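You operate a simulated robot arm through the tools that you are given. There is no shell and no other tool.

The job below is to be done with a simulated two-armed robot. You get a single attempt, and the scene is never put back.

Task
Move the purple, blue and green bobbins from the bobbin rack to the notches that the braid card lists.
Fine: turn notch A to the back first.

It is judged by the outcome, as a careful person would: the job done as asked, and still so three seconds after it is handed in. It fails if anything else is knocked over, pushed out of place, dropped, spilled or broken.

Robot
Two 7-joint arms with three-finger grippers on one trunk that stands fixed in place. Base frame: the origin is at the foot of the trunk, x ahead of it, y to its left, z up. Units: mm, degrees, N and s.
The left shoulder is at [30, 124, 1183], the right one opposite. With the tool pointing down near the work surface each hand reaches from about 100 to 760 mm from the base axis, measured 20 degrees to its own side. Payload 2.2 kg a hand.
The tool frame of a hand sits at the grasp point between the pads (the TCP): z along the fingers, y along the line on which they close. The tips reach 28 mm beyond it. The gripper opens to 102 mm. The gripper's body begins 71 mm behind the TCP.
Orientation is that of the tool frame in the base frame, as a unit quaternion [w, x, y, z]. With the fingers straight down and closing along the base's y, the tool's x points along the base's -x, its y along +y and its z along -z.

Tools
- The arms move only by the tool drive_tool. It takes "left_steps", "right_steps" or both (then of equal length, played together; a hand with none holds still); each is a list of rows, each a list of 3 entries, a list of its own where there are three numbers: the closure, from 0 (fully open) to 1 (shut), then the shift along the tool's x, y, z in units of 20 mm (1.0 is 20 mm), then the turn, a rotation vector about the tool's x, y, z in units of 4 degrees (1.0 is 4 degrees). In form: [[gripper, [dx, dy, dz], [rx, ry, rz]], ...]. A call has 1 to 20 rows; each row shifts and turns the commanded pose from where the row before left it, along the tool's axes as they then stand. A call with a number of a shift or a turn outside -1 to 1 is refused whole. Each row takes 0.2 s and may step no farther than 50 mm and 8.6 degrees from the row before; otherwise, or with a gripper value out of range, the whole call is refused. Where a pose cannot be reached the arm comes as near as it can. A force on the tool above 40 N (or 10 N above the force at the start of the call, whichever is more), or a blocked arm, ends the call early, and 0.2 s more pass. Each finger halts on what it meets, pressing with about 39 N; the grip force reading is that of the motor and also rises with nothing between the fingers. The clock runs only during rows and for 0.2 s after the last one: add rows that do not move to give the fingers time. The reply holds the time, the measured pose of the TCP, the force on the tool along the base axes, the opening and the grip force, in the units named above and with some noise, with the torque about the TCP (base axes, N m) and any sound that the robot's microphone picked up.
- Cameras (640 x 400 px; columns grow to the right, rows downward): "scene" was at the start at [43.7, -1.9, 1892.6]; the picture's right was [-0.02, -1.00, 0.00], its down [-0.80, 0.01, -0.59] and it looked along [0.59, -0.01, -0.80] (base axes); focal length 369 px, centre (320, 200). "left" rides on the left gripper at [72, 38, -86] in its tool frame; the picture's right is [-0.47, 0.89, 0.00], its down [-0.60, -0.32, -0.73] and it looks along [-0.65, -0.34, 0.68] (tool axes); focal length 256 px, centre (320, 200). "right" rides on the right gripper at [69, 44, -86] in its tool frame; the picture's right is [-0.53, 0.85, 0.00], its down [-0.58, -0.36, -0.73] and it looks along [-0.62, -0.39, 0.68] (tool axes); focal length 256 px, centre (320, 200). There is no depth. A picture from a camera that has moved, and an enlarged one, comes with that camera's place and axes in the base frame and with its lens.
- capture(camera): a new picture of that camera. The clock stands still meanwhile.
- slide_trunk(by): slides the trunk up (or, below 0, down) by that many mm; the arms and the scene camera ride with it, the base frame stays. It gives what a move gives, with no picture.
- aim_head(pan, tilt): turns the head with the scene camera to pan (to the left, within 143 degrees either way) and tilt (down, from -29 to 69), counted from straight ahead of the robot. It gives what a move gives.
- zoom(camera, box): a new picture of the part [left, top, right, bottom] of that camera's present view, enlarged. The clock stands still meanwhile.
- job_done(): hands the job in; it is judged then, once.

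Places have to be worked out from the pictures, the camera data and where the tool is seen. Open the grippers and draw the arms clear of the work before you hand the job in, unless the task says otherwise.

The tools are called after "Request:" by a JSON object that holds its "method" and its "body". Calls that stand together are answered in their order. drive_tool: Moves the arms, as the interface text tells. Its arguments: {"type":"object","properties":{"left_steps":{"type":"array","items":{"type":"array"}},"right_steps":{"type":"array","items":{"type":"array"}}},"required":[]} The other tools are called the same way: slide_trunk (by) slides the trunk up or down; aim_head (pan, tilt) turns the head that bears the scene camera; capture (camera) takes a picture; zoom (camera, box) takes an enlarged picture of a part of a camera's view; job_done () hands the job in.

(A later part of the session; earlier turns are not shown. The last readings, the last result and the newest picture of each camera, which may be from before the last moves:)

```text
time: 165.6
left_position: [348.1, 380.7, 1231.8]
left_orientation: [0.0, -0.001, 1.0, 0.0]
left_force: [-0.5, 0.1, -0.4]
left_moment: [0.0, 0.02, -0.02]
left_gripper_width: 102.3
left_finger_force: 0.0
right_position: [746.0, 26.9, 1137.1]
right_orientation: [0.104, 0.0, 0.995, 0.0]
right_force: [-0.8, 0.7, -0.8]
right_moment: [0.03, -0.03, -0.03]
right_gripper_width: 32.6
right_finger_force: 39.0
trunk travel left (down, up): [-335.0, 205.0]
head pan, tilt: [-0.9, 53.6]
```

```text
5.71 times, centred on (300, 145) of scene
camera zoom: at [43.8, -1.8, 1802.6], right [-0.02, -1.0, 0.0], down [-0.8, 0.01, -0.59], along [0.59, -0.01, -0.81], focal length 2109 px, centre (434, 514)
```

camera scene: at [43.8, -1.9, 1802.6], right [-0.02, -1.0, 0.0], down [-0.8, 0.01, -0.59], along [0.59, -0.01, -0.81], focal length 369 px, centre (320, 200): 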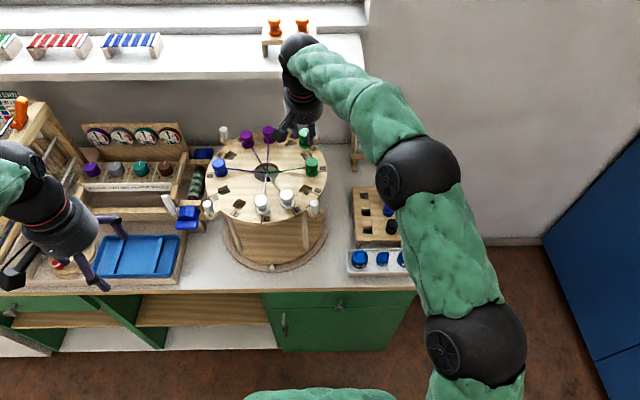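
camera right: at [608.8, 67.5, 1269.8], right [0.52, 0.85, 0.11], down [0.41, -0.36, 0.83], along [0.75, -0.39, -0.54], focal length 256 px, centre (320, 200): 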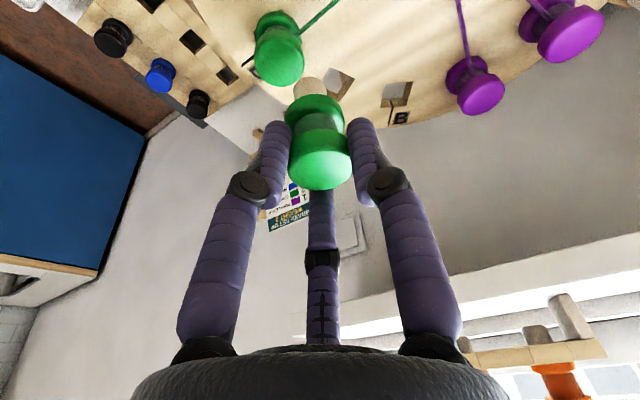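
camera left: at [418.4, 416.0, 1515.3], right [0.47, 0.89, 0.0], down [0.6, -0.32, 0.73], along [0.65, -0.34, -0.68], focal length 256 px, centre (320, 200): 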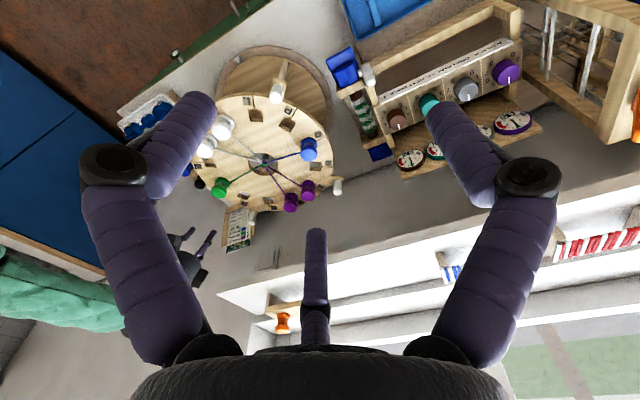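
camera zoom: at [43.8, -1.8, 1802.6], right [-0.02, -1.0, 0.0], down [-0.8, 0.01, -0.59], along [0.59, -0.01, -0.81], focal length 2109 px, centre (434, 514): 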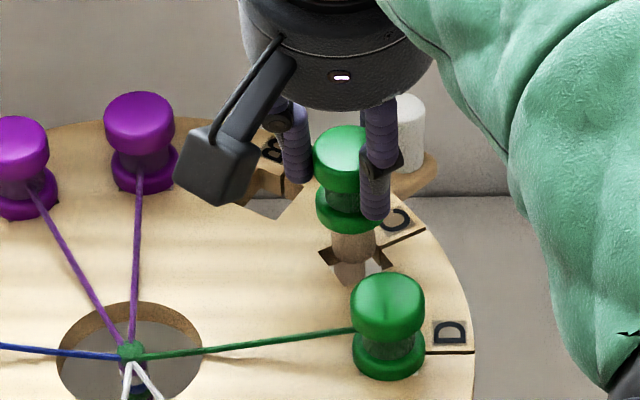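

Plug and hole agree within 2–3 mm; I correct (−0.8,−1.8) mm and lower the last 31 mm slowly.

Request:
{"method": "drive_tool", "body": {"right_steps": [[0.85, [0.039, -0.09, -0.008], [0, 0, 0]], [0.85, [0, 0, 0], [0, 0, 0]], [0.85, [0.054, 0, 0.254], [0, 0, 0]], [0.85, [0.054, 0, 0.254], [0, 0, 0]], [0.85, [0.054, 0, 0.254], [0, 0, 0]], [0.85, [0.054, 0, 0.254], [0, 0, 0]], [0.85, [0.054, 0, 0.254], [0, 0, 0]], [0.85, [0, 0, 0], [0, 0, 0]], [0.85, [0, 0, 0], [0, 0, 0]]]}}

Request:
{"method": "zoom", "body": {"camera": "right", "box": [230, 20, 410, 150]}}

Request:
{"method": "zoom", "body": {"camera": "scene", "box": [260, 110, 340, 180]}}

```text
time: 167.6
left_position: [347.4, 381.6, 1232.3]
left_orientation: [0.0, 0.0, 1.0, 0.0]
left_force: [0.7, -0.2, 1.1]
left_moment: [0.04, -0.01, 0.0]
left_gripper_width: 102.1
left_finger_force: 0.0
right_position: [745.5, 25.6, 1111.3]
right_orientation: [0.103, 0.001, 0.995, 0.0]
right_force: [-0.7, 1.2, -0.2]
right_moment: [0.06, 0.1, 0.01]
right_gripper_width: 32.7
right_finger_force: 39.8
trunk travel left (down, up): [-335.0, 205.0]
head pan, tilt: [-0.9, 53.6]
```

```text
3.08 times, centred on (320, 85) of right
camera zoom: at [661.4, 69.3, 1181.3], right [0.52, 0.85, 0.11], down [0.41, -0.36, 0.83], along [0.75, -0.39, -0.54], focal length 788 px, centre (320, 554)
```

zoom: 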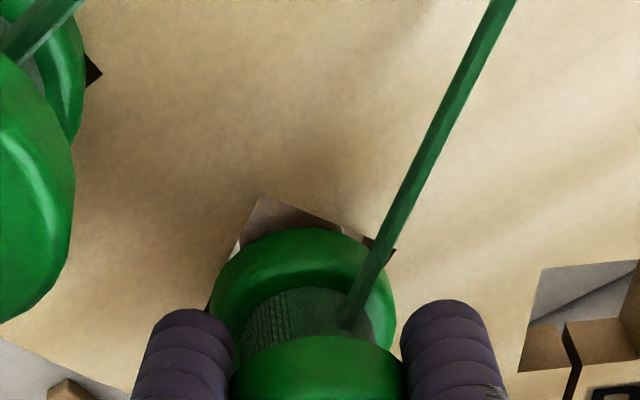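

```text
5.71 times, centred on (300, 145) of scene
camera zoom: at [43.5, -1.8, 1802.6], right [-0.02, -1.0, 0.0], down [-0.8, 0.01, -0.59], along [0.59, -0.01, -0.81], focal length 2109 px, centre (434, 514)
```

zoom: 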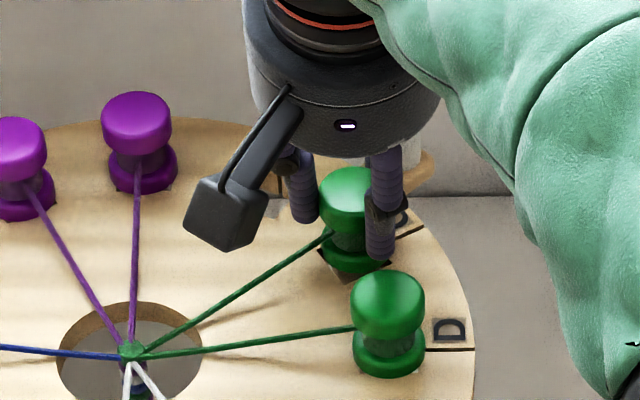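

The green thread appeared, so C is recognised; the bobbin is still about 5 mm high. I lower 5 mm more and read the forces.

Request:
{"method": "drive_tool", "body": {"right_steps": [[0.85, [0.026, 0, 0.122], [0, 0, 0]], [0.85, [0.026, 0, 0.122], [0, 0, 0]], [0.85, [0, 0, 0], [0, 0, 0]], [0.85, [0, 0, 0], [0, 0, 0]]]}}

Request:
{"method": "zoom", "body": {"camera": "right", "box": [200, 40, 440, 200]}}

```text
time: 168.6
left_position: [346.6, 380.7, 1230.9]
left_orientation: [0.0, 0.0, 1.0, 0.0]
left_force: [0.7, 0.0, 0.1]
left_moment: [0.0, 0.01, -0.01]
left_gripper_width: 101.9
left_finger_force: 0.0
right_position: [744.1, 24.2, 1107.2]
right_orientation: [0.104, -0.001, 0.995, -0.001]
right_force: [-0.7, 3.3, 3.0]
right_moment: [0.23, 0.14, 0.01]
right_gripper_width: 32.8
right_finger_force: 38.9
trunk travel left (down, up): [-335.0, 205.0]
head pan, tilt: [-0.9, 53.6]
```

```text
2.50 times, centred on (320, 120) of right
camera zoom: at [661.6, 69.3, 1177.7], right [0.52, 0.85, 0.11], down [0.41, -0.36, 0.83], along [0.75, -0.39, -0.54], focal length 640 px, centre (320, 400)
```

zoom: 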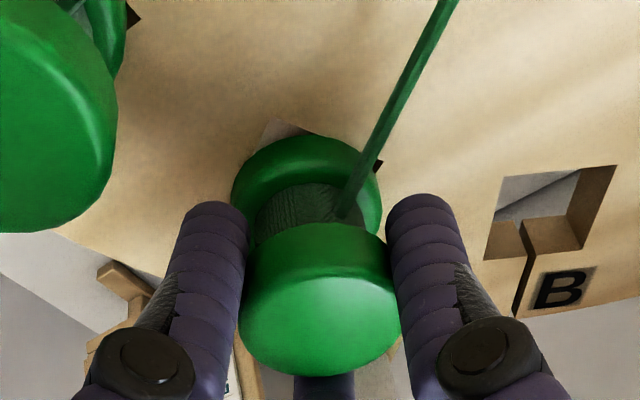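

The bobbin is seated (3 N upward). I release modestly to about 43 mm.

Request:
{"method": "drive_tool", "body": {"right_steps": [[0.75, [0, 0, 0], [0, 0, 0]], [0.67, [0, 0, 0], [0, 0, 0]], [0.6, [0, 0, 0], [0, 0, 0]], [0.58, [0, 0, 0], [0, 0, 0]], [0.58, [0, 0, 0], [0, 0, 0]]]}}

Request:
{"method": "zoom", "body": {"camera": "right", "box": [200, 40, 440, 200]}}

Request:
{"method": "zoom", "body": {"camera": "scene", "box": [260, 110, 340, 180]}}

```text
time: 169.8
left_position: [347.2, 381.1, 1230.8]
left_orientation: [0.0, 0.0, 1.0, 0.0]
left_force: [1.1, 0.6, 1.2]
left_moment: [0.01, 0.04, 0.03]
left_gripper_width: 102.0
left_finger_force: 0.1
right_position: [745.9, 25.0, 1106.5]
right_orientation: [0.103, 0.0, 0.995, 0.0]
right_force: [-0.2, -0.8, 0.4]
right_moment: [0.02, 0.03, 0.03]
right_gripper_width: 43.0
right_finger_force: 0.1
trunk travel left (down, up): [-335.0, 205.0]
head pan, tilt: [-0.9, 53.6]
```

```text
2.50 times, centred on (320, 120) of right
camera zoom: at [661.9, 68.9, 1177.1], right [0.52, 0.85, 0.11], down [0.41, -0.36, 0.83], along [0.75, -0.39, -0.54], focal length 640 px, centre (320, 400)
```

zoom: 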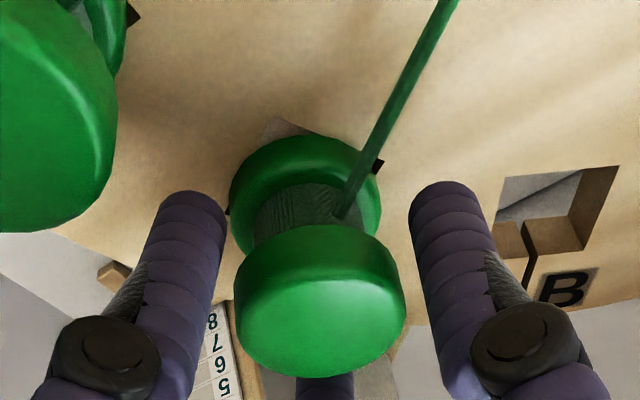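

```text
5.71 times, centred on (300, 145) of scene
camera zoom: at [43.7, -1.8, 1802.6], right [-0.02, -1.0, 0.0], down [-0.8, 0.01, -0.59], along [0.59, -0.01, -0.81], focal length 2109 px, centre (434, 514)
```

zoom: 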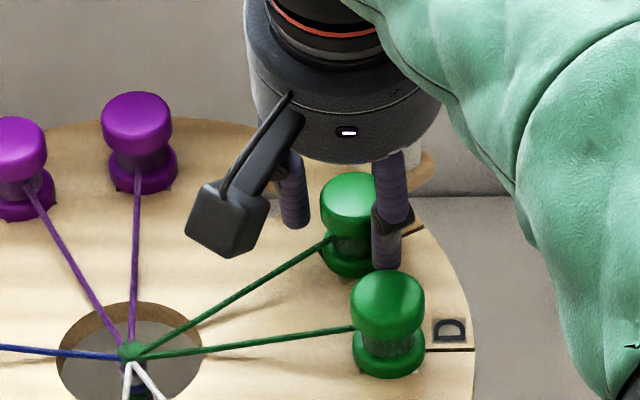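

The bobbin stands upright and free in C. I withdraw along the tool axis.

Request:
{"method": "drive_tool", "body": {"right_steps": [[0.58, [0, 0.035, 0], [0, 0, 0]], [0.58, [0, 0, -0.25], [0, 0, 0]], [0.58, [0, 0, -0.4], [0, 0, 0]], [0.58, [0, 0, -0.6], [0, 0, 0]], [0.58, [0, 0, -0.9], [0, 0, 0]], [0.58, [0, 0, -0.9], [0, 0, 0]], [0.58, [0, 0, -0.9], [0, 0, 0]], [0.5, [0.5, 0, -0.5], [0, 0, 0]], [0.4, [0.8, 0, -0.2], [0, 0, 0]], [0.2, [0.9, -0.2, -0.2], [0, 0, 0]], [0, [0.9, -0.4, -0.2], [0, 0, 0]], [0, [0, 0, 0], [0, 0, 0]]]}}

Request:
{"method": "zoom", "body": {"camera": "scene", "box": [195, 115, 345, 245]}}

```text
time: 172.4
left_position: [347.9, 381.8, 1230.8]
left_orientation: [0.0, 0.0, 1.0, 0.0]
left_force: [0.4, 0.7, 0.8]
left_moment: [0.01, -0.01, -0.02]
left_gripper_width: 102.0
left_finger_force: 0.1
right_position: [662.3, 13.9, 1192.9]
right_orientation: [0.105, 0.0, 0.995, 0.0]
right_force: [0.1, -0.1, 0.0]
right_moment: [-0.01, 0.03, -0.01]
right_gripper_width: 102.0
right_finger_force: 0.1
trunk travel left (down, up): [-335.0, 205.0]
head pan, tilt: [-0.9, 53.6]
```

```text
3.08 times, centred on (270, 180) of scene
camera zoom: at [44.5, -1.3, 1802.5], right [-0.02, -1.0, 0.0], down [-0.81, 0.01, -0.59], along [0.59, -0.01, -0.81], focal length 1136 px, centre (474, 262)
```

zoom: 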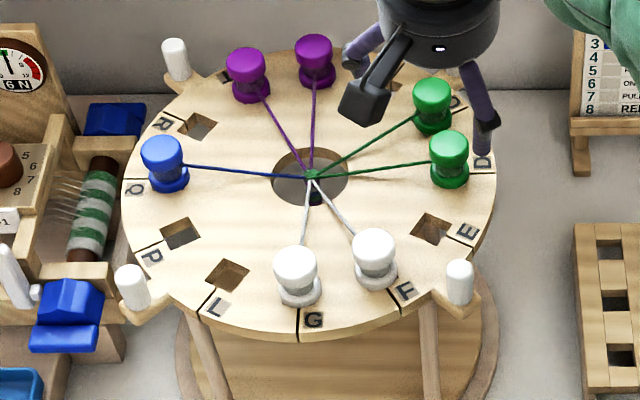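

Green is in C with its thread. Next blue: I carry the right hand over the rack above (695.5,−223).

Request:
{"method": "drive_tool", "body": {"right_steps": [[0, [-0.122, -0.9, 0.026], [0, 0, 0]], [0, [-0.122, -1, 0.026], [0, 0, 0]], [0, [-0.122, -1, 0.026], [0, 0, 0]], [0, [-0.122, -1, 0.026], [0, 0, 0]], [0, [-0.122, -1, 0.026], [0, 0, 0]], [0, [-0.122, -1, 0.026], [0, 0, 0]], [0, [-0.122, -1, 0.026], [0, 0, 0]], [0, [-0.122, -1, 0.026], [0, 0, 0]], [0, [-0.122, -1, 0.026], [0, 0, 0]], [0, [-0.122, -1, 0.026], [0, 0, 0]], [0, [-0.122, -1, 0.026], [0, 0, 0]], [0, [-0.122, -0.95, 0.026], [0, 0, 0]], [0, [0, 0, 0], [0, 0, 0]]]}}

Request:
{"method": "drive_tool", "body": {"right_steps": [[0, [0.2079, 0, 0.9781], [0, 0, 0]], [0, [0.2079, 0, 0.9781], [0, 0, 0]], [0, [0.2079, 0, 0.9781], [0, 0, 0]], [0.1, [0.2079, 0, 0.9781], [0, 0, 0]], [0.2, [0.2079, 0, 0.9781], [0, 0, 0]], [0.3, [0.2079, 0, 0.9781], [0, 0, 0]], [0.4, [0.2079, 0, 0.9781], [0, 0, 0]], [0.45, [0.2079, 0, 0.9781], [0, 0, 0]], [0.45, [0.2079, 0, 0.9781], [0, 0, 0]], [0.45, [0.2079, 0, 0.9781], [0, 0, 0]], [0.45, [0.2079, 0, 0.9781], [0, 0, 0]], [0.45, [0.104, 0, 0.489], [0, 0, 0]], [0.45, [0, 0, 0], [0, 0, 0]], [0.45, [0, 0, 0], [0, 0, 0]]]}}

Request:
{"method": "capture", "body": {"camera": "right"}}

Request:
{"method": "zoom", "body": {"camera": "right", "box": [220, 0, 420, 200]}}

```text
time: 175.2
left_position: [346.3, 382.0, 1230.6]
left_orientation: [0.0, 0.0, 1.0, 0.0]
left_force: [-0.4, -0.3, -0.1]
left_moment: [0.0, 0.03, 0.0]
left_gripper_width: 102.2
left_finger_force: 0.0
right_position: [692.2, -225.0, 1192.9]
right_orientation: [0.103, 0.0, 0.995, 0.0]
right_force: [-0.6, 0.9, 0.9]
right_moment: [0.01, 0.02, 0.0]
right_gripper_width: 102.1
right_finger_force: 0.2
trunk travel left (down, up): [-335.0, 205.0]
head pan, tilt: [-0.9, 53.6]
```

```text
time: 178.2
left_position: [346.2, 380.3, 1230.9]
left_orientation: [0.0, 0.0, 1.0, 0.0]
left_force: [0.2, -0.3, 0.2]
left_moment: [0.02, -0.02, 0.0]
left_gripper_width: 102.0
left_finger_force: 0.1
right_position: [691.5, -224.0, 962.1]
right_orientation: [0.104, 0.0, 0.995, 0.001]
right_force: [-0.7, 0.0, -0.3]
right_moment: [-0.03, -0.04, 0.02]
right_gripper_width: 56.2
right_finger_force: 0.1
trunk travel left (down, up): [-335.0, 205.0]
head pan, tilt: [-0.9, 53.6]
```

```text
taken
camera right: at [607.4, -180.3, 1031.9], right [0.52, 0.85, 0.11], down [0.41, -0.36, 0.83], along [0.75, -0.39, -0.54], focal length 256 px, centre (320, 200)
```

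right: 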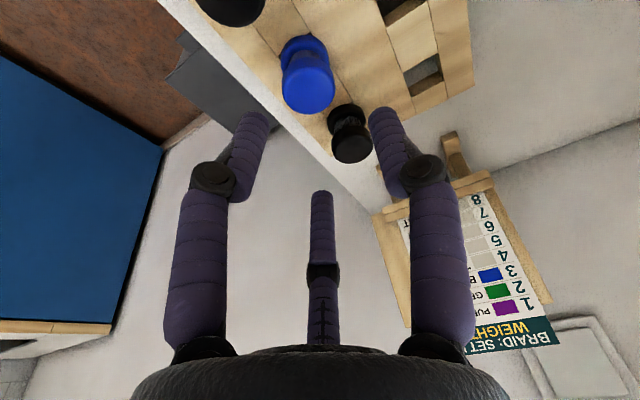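

```text
2.00 times, centred on (320, 100) of right
camera zoom: at [607.4, -180.3, 1031.9], right [0.52, 0.85, 0.11], down [0.41, -0.36, 0.83], along [0.75, -0.39, -0.54], focal length 512 px, centre (320, 400)
```

zoom: 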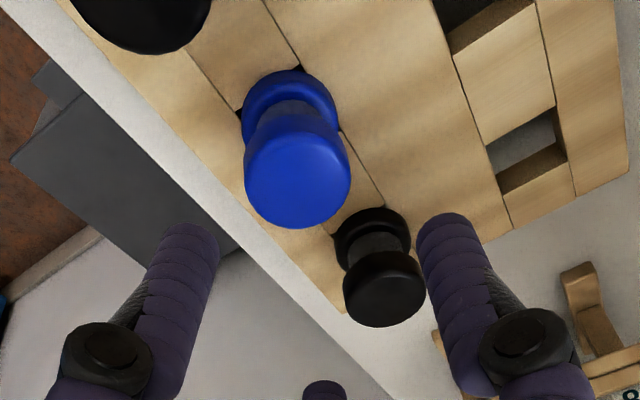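

Blue is at (696,−224); the hand needs +3 mm in x. I lower to the grip height with that correction.

Request:
{"method": "drive_tool", "body": {"right_steps": [[0.45, [0.13, 0, 0.79], [0, 0, 0]], [0.45, [0.13, 0, 0.79], [0, 0, 0]], [0.45, [0.13, 0, 0.79], [0, 0, 0]], [0.45, [0.13, 0, 0.79], [0, 0, 0]], [0.45, [0, 0, 0], [0, 0, 0]], [0.45, [0, 0, 0], [0, 0, 0]]]}}

Request:
{"method": "zoom", "body": {"camera": "right", "box": [200, 60, 440, 220]}}

```text
time: 179.6
left_position: [347.3, 380.6, 1230.7]
left_orientation: [0.001, 0.0, 1.0, 0.0]
left_force: [-0.5, -0.1, 0.2]
left_moment: [-0.01, 0.01, 0.02]
left_gripper_width: 101.9
left_finger_force: 0.1
right_position: [696.3, -223.3, 898.7]
right_orientation: [0.104, -0.001, 0.995, 0.001]
right_force: [0.5, 0.3, 0.5]
right_moment: [-0.01, 0.01, -0.02]
right_gripper_width: 56.2
right_finger_force: 0.1
trunk travel left (down, up): [-335.0, 205.0]
head pan, tilt: [-0.9, 53.6]
```

```text
2.50 times, centred on (320, 140) of right
camera zoom: at [611.5, -179.7, 968.7], right [0.52, 0.85, 0.11], down [0.41, -0.36, 0.83], along [0.75, -0.39, -0.54], focal length 640 px, centre (320, 350)
```

zoom: 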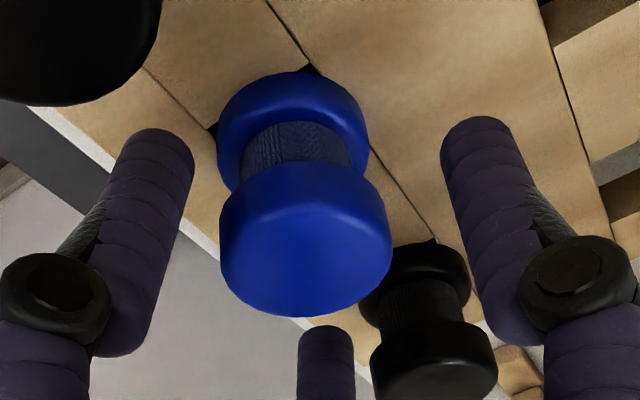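

No contact; same picture as for green. I close on blue's flange and lift gently.

Request:
{"method": "drive_tool", "body": {"right_steps": [[0.45, [0.05, -0.03, -0.01], [0, 0, 0]], [0.55, [0, 0, 0], [0, 0, 0]], [0.6, [0, 0, 0], [0, 0, 0]], [0.65, [0, 0, 0], [0, 0, 0]], [0.7, [0, 0, 0], [0, 0, 0]], [0.78, [0, 0, 0], [0, 0, 0]], [0.85, [0, 0, 0], [0, 0, 0]], [0.85, [0, 0, 0], [0, 0, 0]], [0.85, [-0.052, 0, -0.2445], [0, 0, 0]], [0.85, [-0.052, 0, -0.2445], [0, 0, 0]], [0.85, [-0.104, 0, -0.489], [0, 0, 0]], [0.85, [-0.104, 0, -0.489], [0, 0, 0]], [0.85, [-0.104, 0, -0.489], [0, 0, 0]], [0.85, [0, 0, 0], [0, 0, 0]]]}}

Request:
{"method": "capture", "body": {"camera": "right"}}

Request:
{"method": "zoom", "body": {"camera": "scene", "box": [330, 100, 450, 290]}}

```text
time: 182.6
left_position: [347.6, 380.2, 1230.3]
left_orientation: [0.0, 0.0, 1.0, -0.001]
left_force: [-1.1, 0.4, -0.5]
left_moment: [0.03, -0.01, -0.01]
left_gripper_width: 101.9
left_finger_force: 0.0
right_position: [692.3, -224.6, 937.7]
right_orientation: [0.103, 0.0, 0.995, 0.0]
right_force: [0.4, -0.1, -1.5]
right_moment: [0.01, 0.02, -0.02]
right_gripper_width: 32.7
right_finger_force: 39.1
trunk travel left (down, up): [-335.0, 205.0]
head pan, tilt: [-0.9, 53.6]
```

```text
taken
camera right: at [609.3, -180.9, 1007.9], right [0.52, 0.85, 0.11], down [0.41, -0.36, 0.83], along [0.75, -0.39, -0.54], focal length 256 px, centre (320, 200)
```

right: 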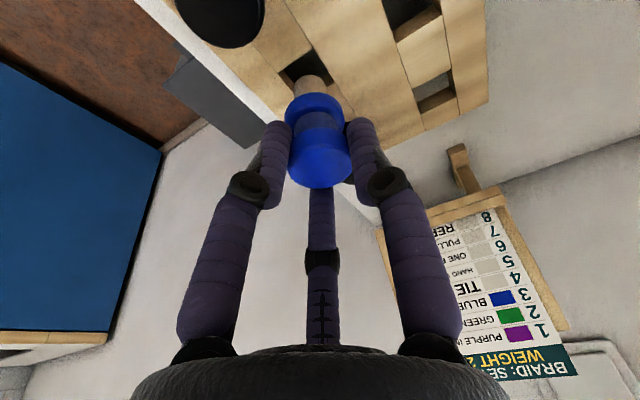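

```text
2.11 times, centred on (390, 195) of scene
camera zoom: at [44.0, -1.9, 1802.6], right [-0.02, -1.0, 0.0], down [-0.81, 0.01, -0.59], along [0.59, -0.01, -0.81], focal length 777 px, centre (173, 210)
```

zoom: 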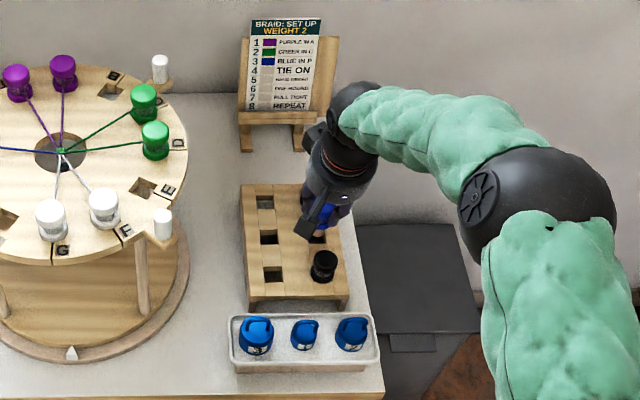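

Blue is out. I raise it to z≈1212 while drawing back to x≈640, then carry it left across the disc.

Request:
{"method": "drive_tool", "body": {"right_steps": [[0.85, [-0.023, 0, -0.997], [0, 0, 0]], [0.85, [-0.023, 0, -0.997], [0, 0, 0]], [0.85, [-0.023, 0, -0.997], [0, 0, 0]], [0.85, [-0.023, 0, -0.997], [0, 0, 0]], [0.85, [-0.023, 0, -0.997], [0, 0, 0]], [0.85, [-0.023, 0, -0.997], [0, 0, 0]], [0.85, [-0.023, 0, -0.997], [0, 0, 0]], [0.85, [-0.023, 0, -0.997], [0, 0, 0]], [0.85, [-0.023, 0, -0.997], [0, 0, 0]], [0.85, [-0.023, 0, -0.997], [0, 0, 0]], [0.85, [-0.023, 0, -0.997], [0, 0, 0]], [0.85, [-0.023, 0, -0.997], [0, 0, 0]], [0.85, [-0.023, 0, -0.997], [0, 0, 0]], [0.85, [-0.023, 0, -0.997], [0, 0, 0]], [0.85, [0, 0, 0], [0, 0, 0]]]}}

Request:
{"method": "drive_tool", "body": {"right_steps": [[0.85, [0, 0.6, 0], [0, 0, 0]], [0.85, [0, 0.95, 0], [0, 0, 0]], [0.85, [0, 0.95, 0], [0, 0, 0]], [0.85, [0, 0.95, 0], [0, 0, 0]], [0.85, [0, 0.95, 0], [0, 0, 0]], [0.85, [0, 0.95, 0], [0, 0, 0]], [0.85, [0, 0.95, 0], [0, 0, 0]], [0.85, [0, 0.95, 0], [0, 0, 0]], [0.85, [0, 0.95, 0], [0, 0, 0]], [0.85, [0, 0.95, 0], [0, 0, 0]], [0.85, [0, 0.95, 0], [0, 0, 0]], [0.85, [0, 0.95, 0], [0, 0, 0]], [0.85, [0, 0.95, 0], [0, 0, 0]], [0.85, [0, 0.95, 0], [0, 0, 0]], [0.85, [0, 0.95, 0], [0, 0, 0]], [0.85, [0, 0.6, 0], [0, 0, 0]], [0.85, [0, 0, 0], [0, 0, 0]]]}}

Request:
{"method": "capture", "body": {"camera": "scene"}}

```text
time: 185.8
left_position: [346.2, 379.8, 1230.1]
left_orientation: [0.0, 0.0, 1.0, 0.0]
left_force: [0.1, 0.0, 0.0]
left_moment: [0.02, -0.03, -0.02]
left_gripper_width: 101.9
left_finger_force: 0.0
right_position: [643.7, -221.7, 1211.2]
right_orientation: [0.104, -0.001, 0.995, 0.001]
right_force: [0.5, -0.1, -0.9]
right_moment: [0.0, -0.01, 0.0]
right_gripper_width: 32.6
right_finger_force: 39.7
trunk travel left (down, up): [-335.0, 205.0]
head pan, tilt: [-0.9, 53.6]
```

```text
time: 189.4
left_position: [347.8, 380.1, 1230.8]
left_orientation: [0.0, 0.0, 1.0, 0.001]
left_force: [0.1, -0.8, -0.8]
left_moment: [0.02, 0.0, 0.01]
left_gripper_width: 101.9
left_finger_force: 0.1
right_position: [644.3, 64.9, 1212.6]
right_orientation: [0.104, 0.0, 0.995, 0.0]
right_force: [1.0, -0.5, -0.9]
right_moment: [0.01, 0.02, -0.04]
right_gripper_width: 32.6
right_finger_force: 38.9
trunk travel left (down, up): [-335.0, 205.0]
head pan, tilt: [-0.9, 53.6]
```

```text
taken
camera scene: at [43.8, -2.1, 1802.6], right [-0.02, -1.0, 0.0], down [-0.8, 0.01, -0.59], along [0.59, -0.01, -0.81], focal length 369 px, centre (320, 200)
```

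scene: 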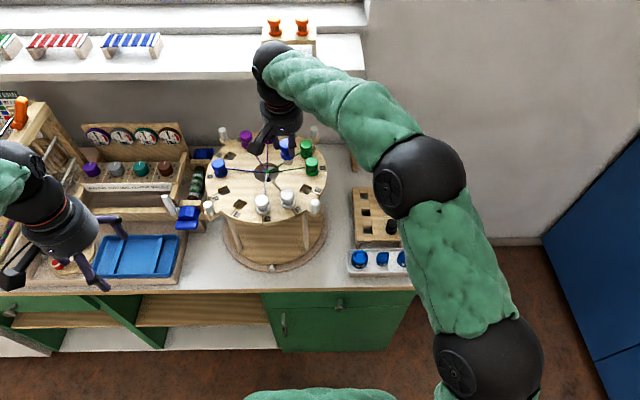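

All clear; I continue left to y≈232 and ease back toward x≈628.

Request:
{"method": "drive_tool", "body": {"right_steps": [[0.85, [0, 0.7, 0], [0, 0, 0]], [0.85, [0.09, 0.95, -0.02], [0, 0, 0]], [0.85, [0.09, 0.95, -0.02], [0, 0, 0]], [0.85, [0.09, 0.95, -0.02], [0, 0, 0]], [0.85, [0.09, 0.95, -0.02], [0, 0, 0]], [0.85, [0.09, 0.95, -0.02], [0, 0, 0]], [0.85, [0.09, 0.95, -0.02], [0, 0, 0]], [0.85, [0.09, 0.95, -0.02], [0, 0, 0]], [0.85, [0.09, 0.95, -0.02], [0, 0, 0]], [0.85, [0, 0, 0], [0, 0, 0]], [0.85, [0, 0, 0], [0, 0, 0]]]}}

Request:
{"method": "capture", "body": {"camera": "right"}}

Request:
{"method": "zoom", "body": {"camera": "right", "box": [230, 0, 410, 150]}}

Request:
{"method": "zoom", "body": {"camera": "scene", "box": [185, 120, 305, 240]}}

```text
time: 191.8
left_position: [346.8, 381.4, 1230.2]
left_orientation: [0.0, 0.0, 1.0, 0.0]
left_force: [-0.3, -0.3, 0.4]
left_moment: [-0.01, -0.03, -0.02]
left_gripper_width: 102.2
left_finger_force: 0.0
right_position: [629.6, 234.2, 1213.4]
right_orientation: [0.104, 0.0, 0.995, 0.0]
right_force: [-0.2, 0.4, -0.4]
right_moment: [0.02, -0.01, 0.04]
right_gripper_width: 32.7
right_finger_force: 39.4
trunk travel left (down, up): [-335.0, 205.0]
head pan, tilt: [-0.9, 53.6]
```

```text
taken
camera right: at [546.4, 277.3, 1282.3], right [0.52, 0.85, 0.11], down [0.41, -0.36, 0.83], along [0.75, -0.39, -0.54], focal length 256 px, centre (320, 200)
```

right: 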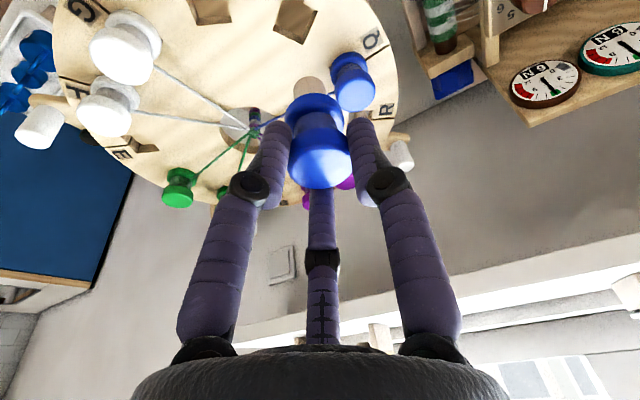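

```text
2.67 times, centred on (320, 75) of right
camera zoom: at [546.4, 277.3, 1282.3], right [0.52, 0.85, 0.11], down [0.41, -0.36, 0.83], along [0.75, -0.39, -0.54], focal length 683 px, centre (320, 533)
```

zoom: 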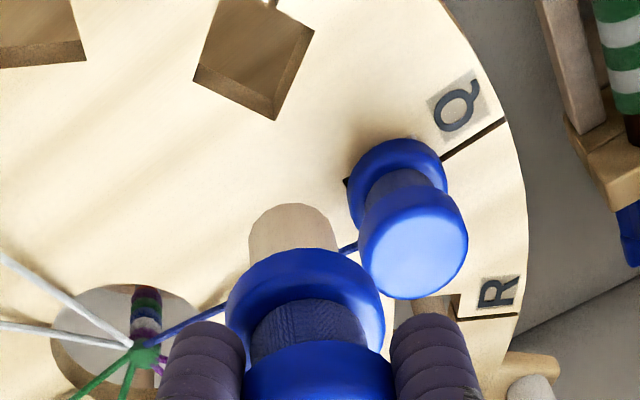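

```text
3.33 times, centred on (245, 180) of scene
camera zoom: at [43.8, -1.2, 1802.6], right [-0.02, -1.0, 0.0], down [-0.8, 0.01, -0.59], along [0.59, -0.01, -0.81], focal length 1230 px, centre (570, 267)
```

zoom: 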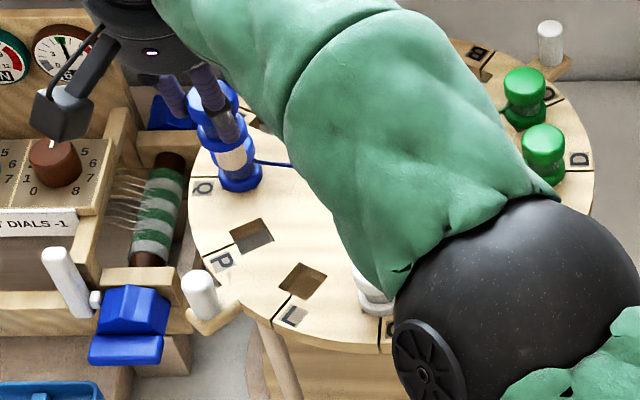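

Hole P measures about (627,234) with the bobbin axis near (633,234). I shift back 6 mm while lowering to z≈1175, then recheck.

Request:
{"method": "drive_tool", "body": {"right_steps": [[0.85, [0.171, -0.006, 0.449], [0, 0, 0]], [0.85, [0.171, -0.006, 0.449], [0, 0, 0]], [0.85, [0.171, -0.006, 0.449], [0, 0, 0]], [0.85, [0.171, -0.006, 0.449], [0, 0, 0]], [0.85, [0, 0, 0], [0, 0, 0]], [0.85, [0, 0, 0], [0, 0, 0]]]}}

Request:
{"method": "zoom", "body": {"camera": "right", "box": [230, 0, 410, 150]}}

Request:
{"method": "zoom", "body": {"camera": "scene", "box": [190, 120, 270, 220]}}

```text
time: 193.2
left_position: [347.0, 380.5, 1230.5]
left_orientation: [0.0, 0.001, 1.0, 0.0]
left_force: [0.1, 0.5, 0.7]
left_moment: [0.02, -0.01, 0.01]
left_gripper_width: 101.9
left_finger_force: 0.0
right_position: [624.3, 232.4, 1176.0]
right_orientation: [0.104, -0.001, 0.995, -0.001]
right_force: [-0.3, 0.4, -0.7]
right_moment: [0.01, 0.04, 0.0]
right_gripper_width: 32.6
right_finger_force: 39.0
trunk travel left (down, up): [-335.0, 205.0]
head pan, tilt: [-0.9, 53.6]
```

```text
2.67 times, centred on (320, 75) of right
camera zoom: at [540.0, 276.2, 1244.4], right [0.52, 0.85, 0.11], down [0.41, -0.36, 0.83], along [0.75, -0.39, -0.54], focal length 683 px, centre (320, 533)
```

zoom: 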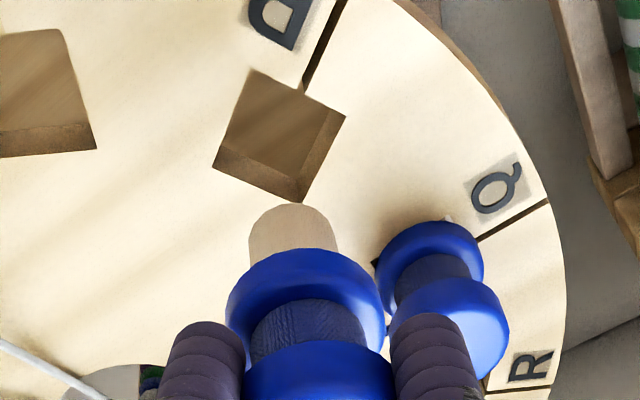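

```text
4.00 times, centred on (230, 170) of scene
camera zoom: at [43.7, -1.7, 1802.6], right [-0.02, -1.0, 0.0], down [-0.8, 0.01, -0.59], along [0.59, -0.01, -0.81], focal length 1476 px, centre (680, 320)
```

zoom: 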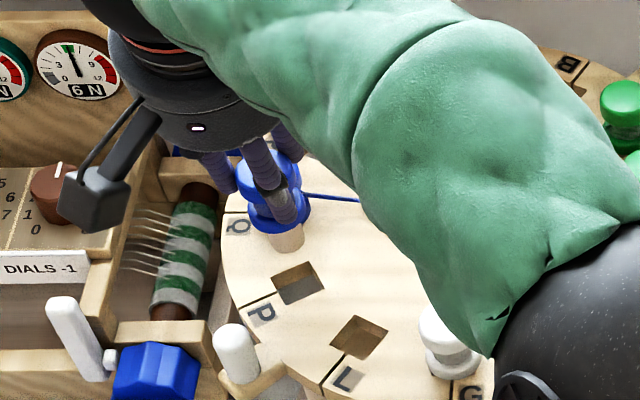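

P's hole (627.2,233.8) and the plug line up within ~2 mm. I nudge +1 mm in y and lower 40 mm.

Request:
{"method": "drive_tool", "body": {"right_steps": [[0.85, [0, 0.05, 0], [0, 0, 0]], [0.85, [0.083, 0, 0.391], [0, 0, 0]], [0.85, [0.083, 0, 0.391], [0, 0, 0]], [0.85, [0.083, 0, 0.391], [0, 0, 0]], [0.85, [0.083, 0, 0.391], [0, 0, 0]], [0.85, [0.083, 0, 0.391], [0, 0, 0]], [0.85, [0, 0, 0], [0, 0, 0]], [0.85, [0, 0, 0], [0, 0, 0]]]}}

Request:
{"method": "zoom", "body": {"camera": "right", "box": [230, 0, 410, 150]}}

Request:
{"method": "zoom", "body": {"camera": "scene", "box": [190, 120, 270, 220]}}

```text
time: 195.0
left_position: [346.2, 380.7, 1230.7]
left_orientation: [0.0, 0.0, 1.0, 0.0]
left_force: [-0.1, 0.1, -0.8]
left_moment: [0.0, -0.01, -0.01]
left_gripper_width: 101.9
left_finger_force: 0.1
right_position: [624.1, 232.8, 1134.6]
right_orientation: [0.104, 0.0, 0.995, 0.0]
right_force: [0.0, -0.9, -0.4]
right_moment: [0.01, -0.02, -0.01]
right_gripper_width: 32.7
right_finger_force: 39.3
trunk travel left (down, up): [-335.0, 205.0]
head pan, tilt: [-0.9, 53.6]
```

```text
2.67 times, centred on (320, 75) of right
camera zoom: at [538.9, 276.4, 1204.4], right [0.52, 0.85, 0.11], down [0.41, -0.36, 0.83], along [0.75, -0.39, -0.54], focal length 683 px, centre (320, 533)
```

zoom: 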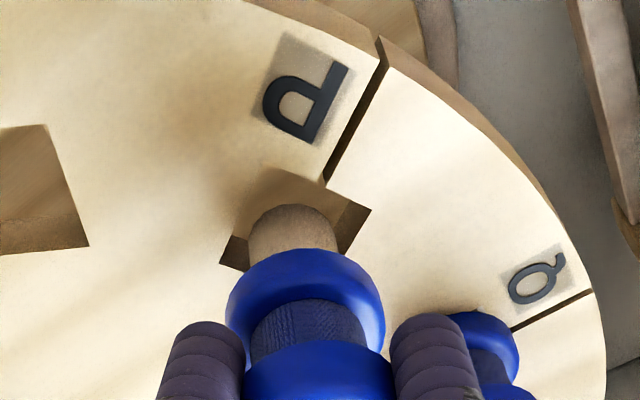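

```text
4.00 times, centred on (230, 170) of scene
camera zoom: at [43.7, -1.7, 1802.6], right [-0.02, -1.0, 0.0], down [-0.8, 0.01, -0.59], along [0.59, -0.01, -0.81], focal length 1476 px, centre (680, 320)
```

zoom: 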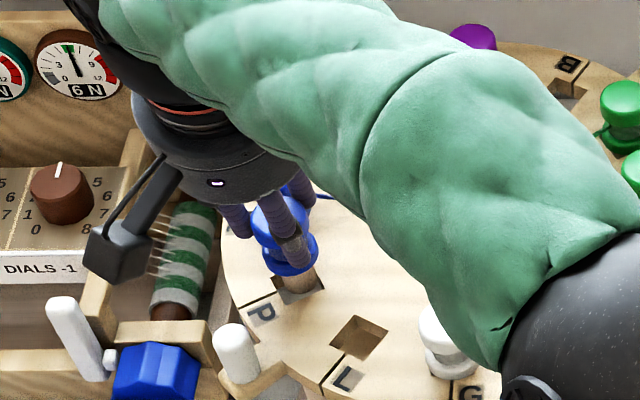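

Aligned within a millimetre or so. I lower the last ~28 mm slowly.

Request:
{"method": "drive_tool", "body": {"right_steps": [[0.85, [0.01, 0, 0.274], [0, 0, 0]], [0.85, [0.058, 0, 0.274], [0, 0, 0]], [0.85, [0.058, 0, 0.274], [0, 0, 0]], [0.85, [0.058, 0, 0.274], [0, 0, 0]], [0.85, [0.05, 0, 0.235], [0, 0, 0]], [0.85, [0, 0, 0], [0, 0, 0]], [0.85, [0, 0, 0], [0, 0, 0]]]}}

Request:
{"method": "zoom", "body": {"camera": "right", "box": [200, 20, 440, 200]}}

Request:
{"method": "zoom", "body": {"camera": "scene", "box": [190, 120, 270, 220]}}

```text
time: 196.6
left_position: [345.7, 381.8, 1230.1]
left_orientation: [0.0, 0.0, 1.0, -0.001]
left_force: [-0.8, -0.5, 0.2]
left_moment: [0.04, -0.02, 0.0]
left_gripper_width: 102.0
left_finger_force: 0.1
right_position: [624.1, 232.8, 1109.3]
right_orientation: [0.106, 0.0, 0.994, 0.001]
right_force: [0.7, 2.4, 7.6]
right_moment: [0.23, 0.07, 0.0]
right_gripper_width: 32.8
right_finger_force: 38.7
trunk travel left (down, up): [-335.0, 205.0]
head pan, tilt: [-0.9, 53.6]
```

```text
2.22 times, centred on (320, 110) of right
camera zoom: at [539.3, 276.2, 1178.9], right [0.52, 0.84, 0.11], down [0.41, -0.37, 0.84], along [0.75, -0.39, -0.54], focal length 569 px, centre (320, 400)
```

zoom: 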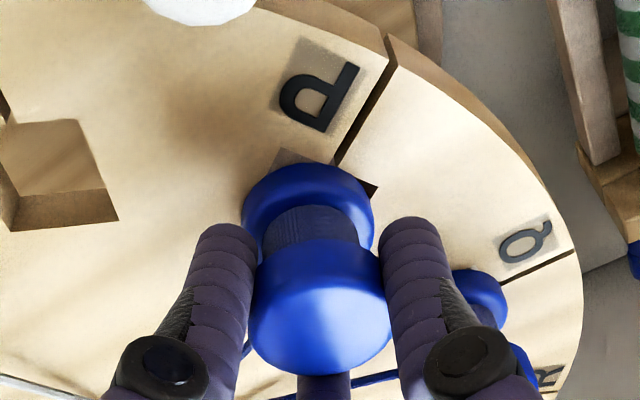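

```text
4.00 times, centred on (230, 170) of scene
camera zoom: at [42.8, -1.7, 1802.7], right [-0.02, -1.0, 0.0], down [-0.8, 0.01, -0.59], along [0.59, -0.01, -0.8], focal length 1476 px, centre (680, 320)
```

zoom: 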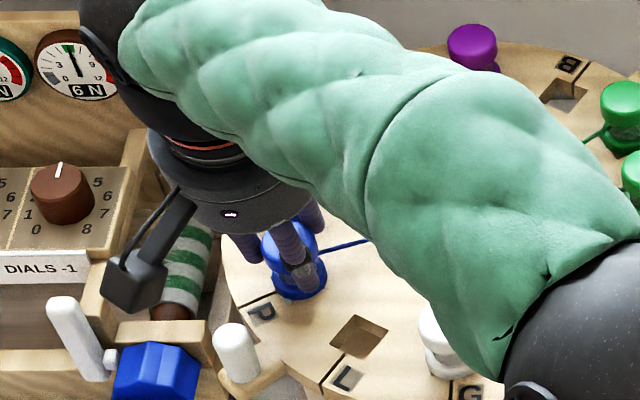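

Contact of about 8 N upward at z≈1109 shows the flange is on the disc with the plug in the hole. I release modestly to 43 mm and look.

Request:
{"method": "drive_tool", "body": {"right_steps": [[0.78, [0, 0, -0.03], [0, 0, 0]], [0.7, [0, 0, 0], [0, 0, 0]], [0.62, [0, 0, 0], [0, 0, 0]], [0.58, [0, 0, 0], [0, 0, 0]], [0.58, [0, 0, 0], [0, 0, 0]]]}}

Request:
{"method": "zoom", "body": {"camera": "right", "box": [200, 20, 440, 200]}}

Request:
{"method": "zoom", "body": {"camera": "scene", "box": [190, 120, 270, 220]}}

```text
time: 197.8
left_position: [347.4, 380.6, 1231.0]
left_orientation: [0.0, 0.001, 1.0, 0.0]
left_force: [0.0, -0.2, 0.6]
left_moment: [-0.03, 0.0, -0.03]
left_gripper_width: 102.0
left_finger_force: 0.1
right_position: [623.1, 230.5, 1107.4]
right_orientation: [0.104, 0.0, 0.995, 0.0]
right_force: [-0.5, 0.7, 0.0]
right_moment: [-0.02, 0.0, 0.01]
right_gripper_width: 42.8
right_finger_force: 0.0
trunk travel left (down, up): [-335.0, 205.0]
head pan, tilt: [-0.9, 53.6]
```

```text
2.22 times, centred on (320, 110) of right
camera zoom: at [539.4, 276.2, 1177.7], right [0.52, 0.85, 0.11], down [0.41, -0.36, 0.83], along [0.75, -0.39, -0.54], focal length 569 px, centre (320, 400)
```

zoom: 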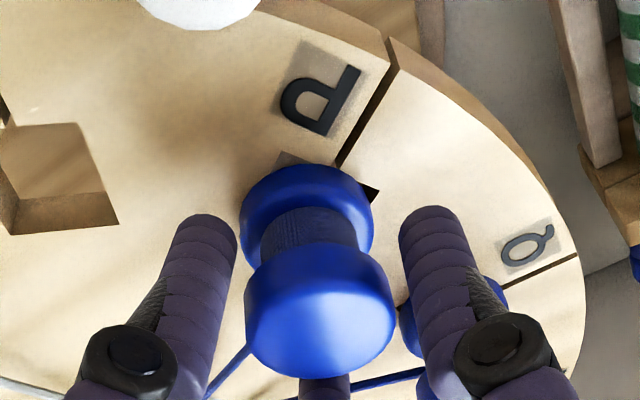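

```text
4.00 times, centred on (230, 170) of scene
camera zoom: at [43.7, -1.7, 1802.6], right [-0.02, -1.0, 0.0], down [-0.8, 0.01, -0.59], along [0.59, -0.01, -0.81], focal length 1476 px, centre (680, 320)
```

zoom: 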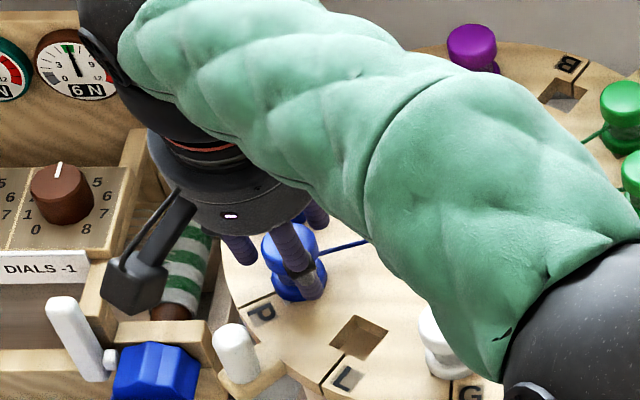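

The new blue thread is visible and the bobbin stands free. I withdraw along the tool axis, then up and away.

Request:
{"method": "drive_tool", "body": {"right_steps": [[0.58, [0, 0.01, 0], [0, 0, 0]], [0.58, [0, 0, -0.25], [0, 0, 0]], [0.58, [0, 0, -0.4], [0, 0, 0]], [0.58, [0, 0, -0.6], [0, 0, 0]], [0.58, [0, 0, -0.9], [0, 0, 0]], [0.58, [0, 0, -0.9], [0, 0, 0]], [0.58, [0, 0, -0.9], [0, 0, 0]], [0.5, [-0.2, 0, -0.95], [0, 0, 0]], [0.4, [-0.2, -0.3, -0.95], [0, 0, 0]], [0.3, [0, -0.9, 0], [0, 0, 0]], [0.2, [0, -1, 0], [0, 0, 0]], [0, [0, -1, 0], [0, 0, 0]], [0, [0, -1, 0], [0, 0, 0]], [0, [0, -1, 0], [0, 0, 0]], [0, [0, -1, 0], [0, 0, 0]], [0, [0, -1, 0], [0, 0, 0]], [0, [0, -1, 0], [0, 0, 0]], [0, [0, -1, 0], [0, 0, 0]], [0, [0, 0, 0], [0, 0, 0]]]}}

Request:
{"method": "capture", "body": {"camera": "scene"}}

```text
time: 201.8
left_position: [348.0, 381.5, 1230.6]
left_orientation: [-0.001, 0.0, 1.0, 0.0]
left_force: [-0.2, 0.2, 0.1]
left_moment: [-0.02, 0.01, 0.02]
left_gripper_width: 102.2
left_finger_force: 0.1
right_position: [605.9, 49.3, 1223.5]
right_orientation: [0.104, -0.001, 0.995, 0.0]
right_force: [0.5, 1.4, -0.1]
right_moment: [-0.01, 0.03, 0.0]
right_gripper_width: 101.9
right_finger_force: 0.1
trunk travel left (down, up): [-335.0, 205.0]
head pan, tilt: [-0.9, 53.6]
```

```text
taken
camera scene: at [43.8, -1.0, 1802.6], right [-0.02, -1.0, 0.0], down [-0.8, 0.01, -0.59], along [0.59, -0.01, -0.81], focal length 369 px, centre (320, 200)
```

scene: 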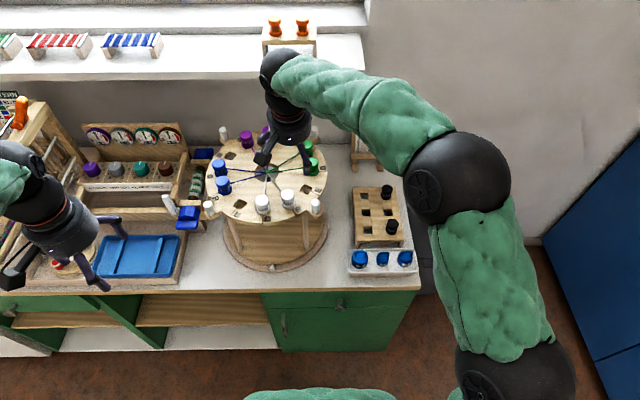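

Blue is in P. I move the right arm fully clear to the right and then inspect the disc.

Request:
{"method": "drive_tool", "body": {"right_steps": [[0, [0.3, -1, -0.1], [0, 0, 0]], [0, [0.3, -1, -0.1], [0, 0, 0]], [0, [0.3, -1, -0.1], [0, 0, 0]], [0, [0.3, -1, -0.1], [0, 0, 0]], [0, [0.3, -1, -0.1], [0, 0, 0]], [0, [0.3, -1, -0.1], [0, 0, 0]], [0, [0.3, -1, -0.1], [0, 0, 0]], [0, [0.3, -1, -0.1], [0, 1, 0]], [0, [0.3, -1, -0.1], [0, 1, 0]], [0, [0.3, -1, -0.1], [0, 1, 0]], [0, [0.3, -1, 0], [0, 0, 0]], [0, [0.3, -1, 0], [0, 0, 0]], [0, [0.3, -1, 0], [0, 0, 0]], [0, [0.3, -1, 0], [0, 0, 0]], [0, [0.3, -1, 0], [0, 0, 0]], [0, [0.3, -1, 0], [0, 0, 0]], [0, [0.3, -1, 0], [0, 0, 0]], [0, [0.3, -1, 0], [0, 0, 0]], [0, [0, 0, 0], [0, 0, 0]]]}}

Request:
{"method": "capture", "body": {"camera": "scene"}}

Request:
{"method": "zoom", "body": {"camera": "scene", "box": [195, 115, 345, 245]}}

Request:
{"method": "zoom", "body": {"camera": "scene", "box": [240, 120, 304, 160]}}

Request:
{"method": "zoom", "body": {"camera": "scene", "box": [238, 175, 302, 235]}}

```text
time: 205.8
left_position: [347.5, 381.7, 1229.5]
left_orientation: [0.0, 0.001, 1.0, 0.0]
left_force: [-0.2, 0.5, -0.1]
left_moment: [-0.01, 0.04, -0.01]
left_gripper_width: 101.8
left_finger_force: 0.0
right_position: [495.5, -311.1, 1229.5]
right_orientation: [-0.001, 0.001, 1.0, 0.0]
right_force: [-0.1, 1.0, 0.5]
right_moment: [-0.02, -0.01, 0.03]
right_gripper_width: 102.1
right_finger_force: 0.0
trunk travel left (down, up): [-335.0, 205.0]
head pan, tilt: [-0.9, 53.6]
```

```text
taken
camera scene: at [44.0, -1.5, 1802.6], right [-0.02, -1.0, 0.0], down [-0.81, 0.01, -0.59], along [0.59, -0.01, -0.81], focal length 369 px, centre (320, 200)
```

scene: 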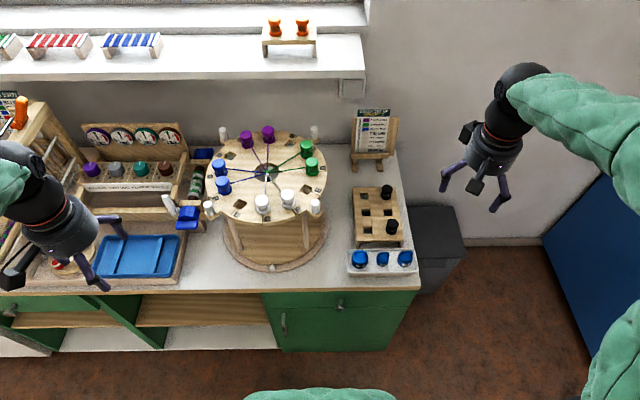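

```text
3.08 times, centred on (270, 180) of scene
camera zoom: at [44.0, -1.5, 1802.6], right [-0.02, -1.0, 0.0], down [-0.81, 0.01, -0.59], along [0.59, -0.01, -0.81], focal length 1136 px, centre (474, 262)
```

zoom: 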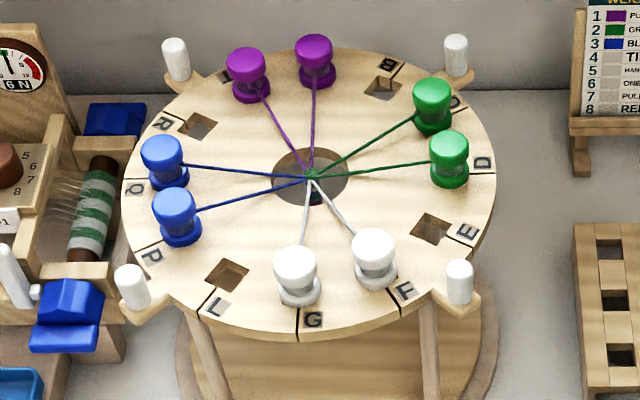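

```text
10.00 times, centred on (272, 140) of scene
camera zoom: at [44.0, -1.5, 1802.6], right [-0.02, -1.0, 0.0], down [-0.81, 0.01, -0.59], along [0.59, -0.01, -0.81], focal length 3691 px, centre (800, 800)
```

zoom: 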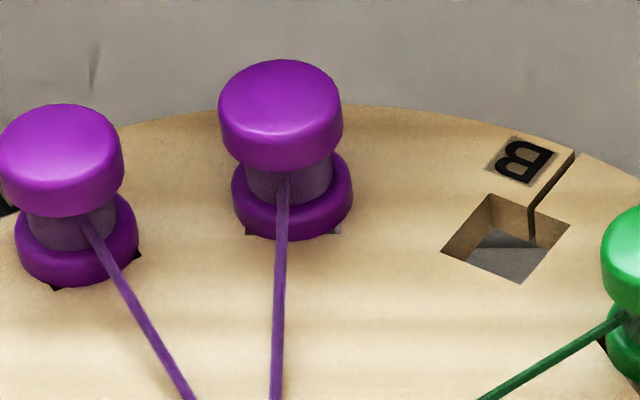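

```text
6.67 times, centred on (270, 205) of scene
camera zoom: at [44.0, -1.5, 1802.6], right [-0.02, -1.0, 0.0], down [-0.81, 0.01, -0.59], along [0.59, -0.01, -0.81], focal length 2460 px, centre (653, 167)
```

zoom: 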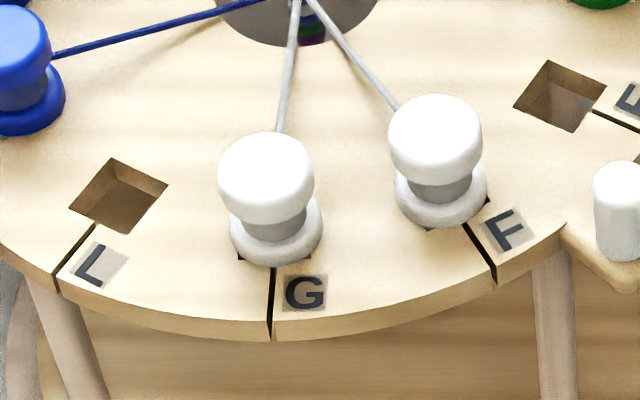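

A is still at the back within ~0.3°. I zoom in on each new bobbin to confirm they sit flush, and check the rack area.

Request:
{"method": "zoom", "body": {"camera": "scene", "box": [285, 130, 335, 180]}}

Request:
{"method": "zoom", "body": {"camera": "scene", "box": [195, 145, 255, 205]}}

Request:
{"method": "zoom", "body": {"camera": "scene", "box": [330, 100, 430, 285]}}

Request:
{"method": "zoom", "body": {"camera": "scene", "box": [60, 100, 220, 290]}}

```text
8.00 times, centred on (310, 155) of scene
camera zoom: at [44.0, -1.5, 1802.6], right [-0.02, -1.0, 0.0], down [-0.81, 0.01, -0.59], along [0.59, -0.01, -0.81], focal length 2952 px, centre (400, 560)
```

zoom: 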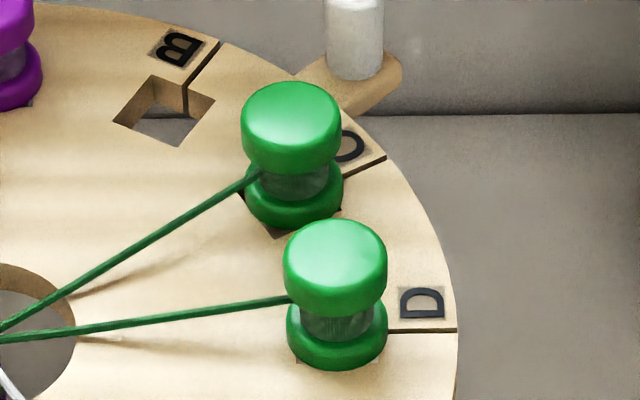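

```text
6.67 times, centred on (225, 175) of scene
camera zoom: at [44.0, -1.5, 1802.6], right [-0.02, -1.0, 0.0], down [-0.81, 0.01, -0.59], along [0.59, -0.01, -0.81], focal length 2460 px, centre (953, 367)
```

zoom: 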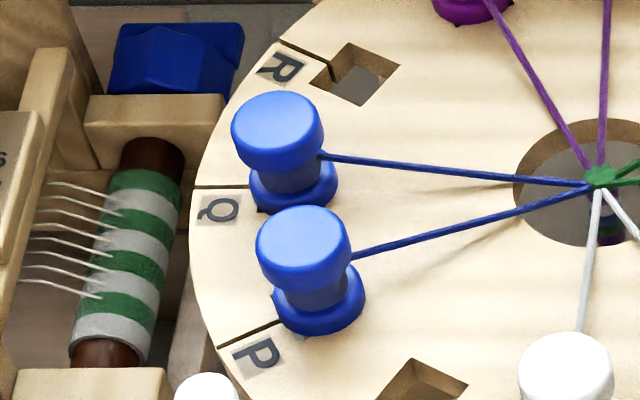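

```text
2.16 times, centred on (380, 192) of scene
camera zoom: at [44.0, -1.5, 1802.6], right [-0.02, -1.0, 0.0], down [-0.81, 0.01, -0.59], along [0.59, -0.01, -0.81], focal length 798 px, centre (190, 216)
```

zoom: 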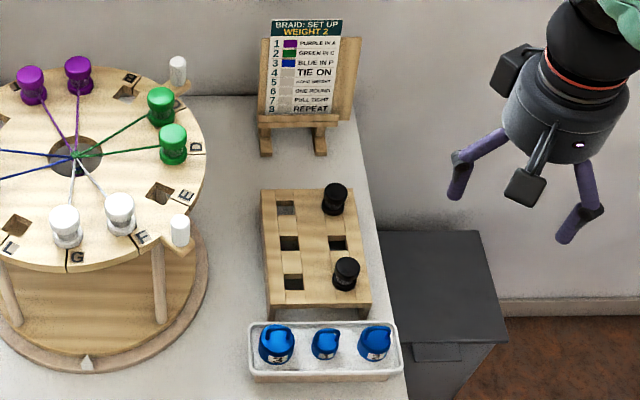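

```text
2.11 times, centred on (140, 195) of scene
camera zoom: at [44.0, -1.5, 1802.6], right [-0.02, -1.0, 0.0], down [-0.81, 0.01, -0.59], along [0.59, -0.01, -0.81], focal length 777 px, centre (699, 210)
```

zoom: 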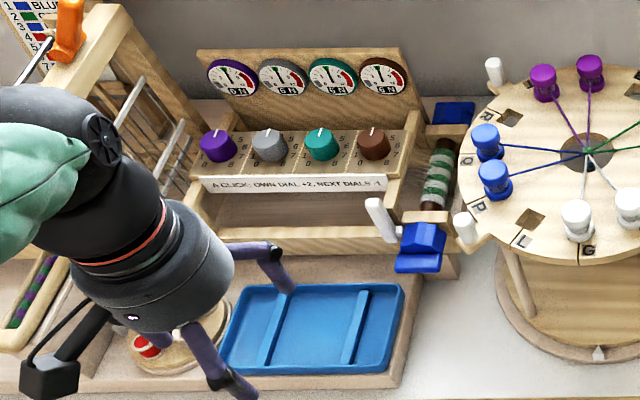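

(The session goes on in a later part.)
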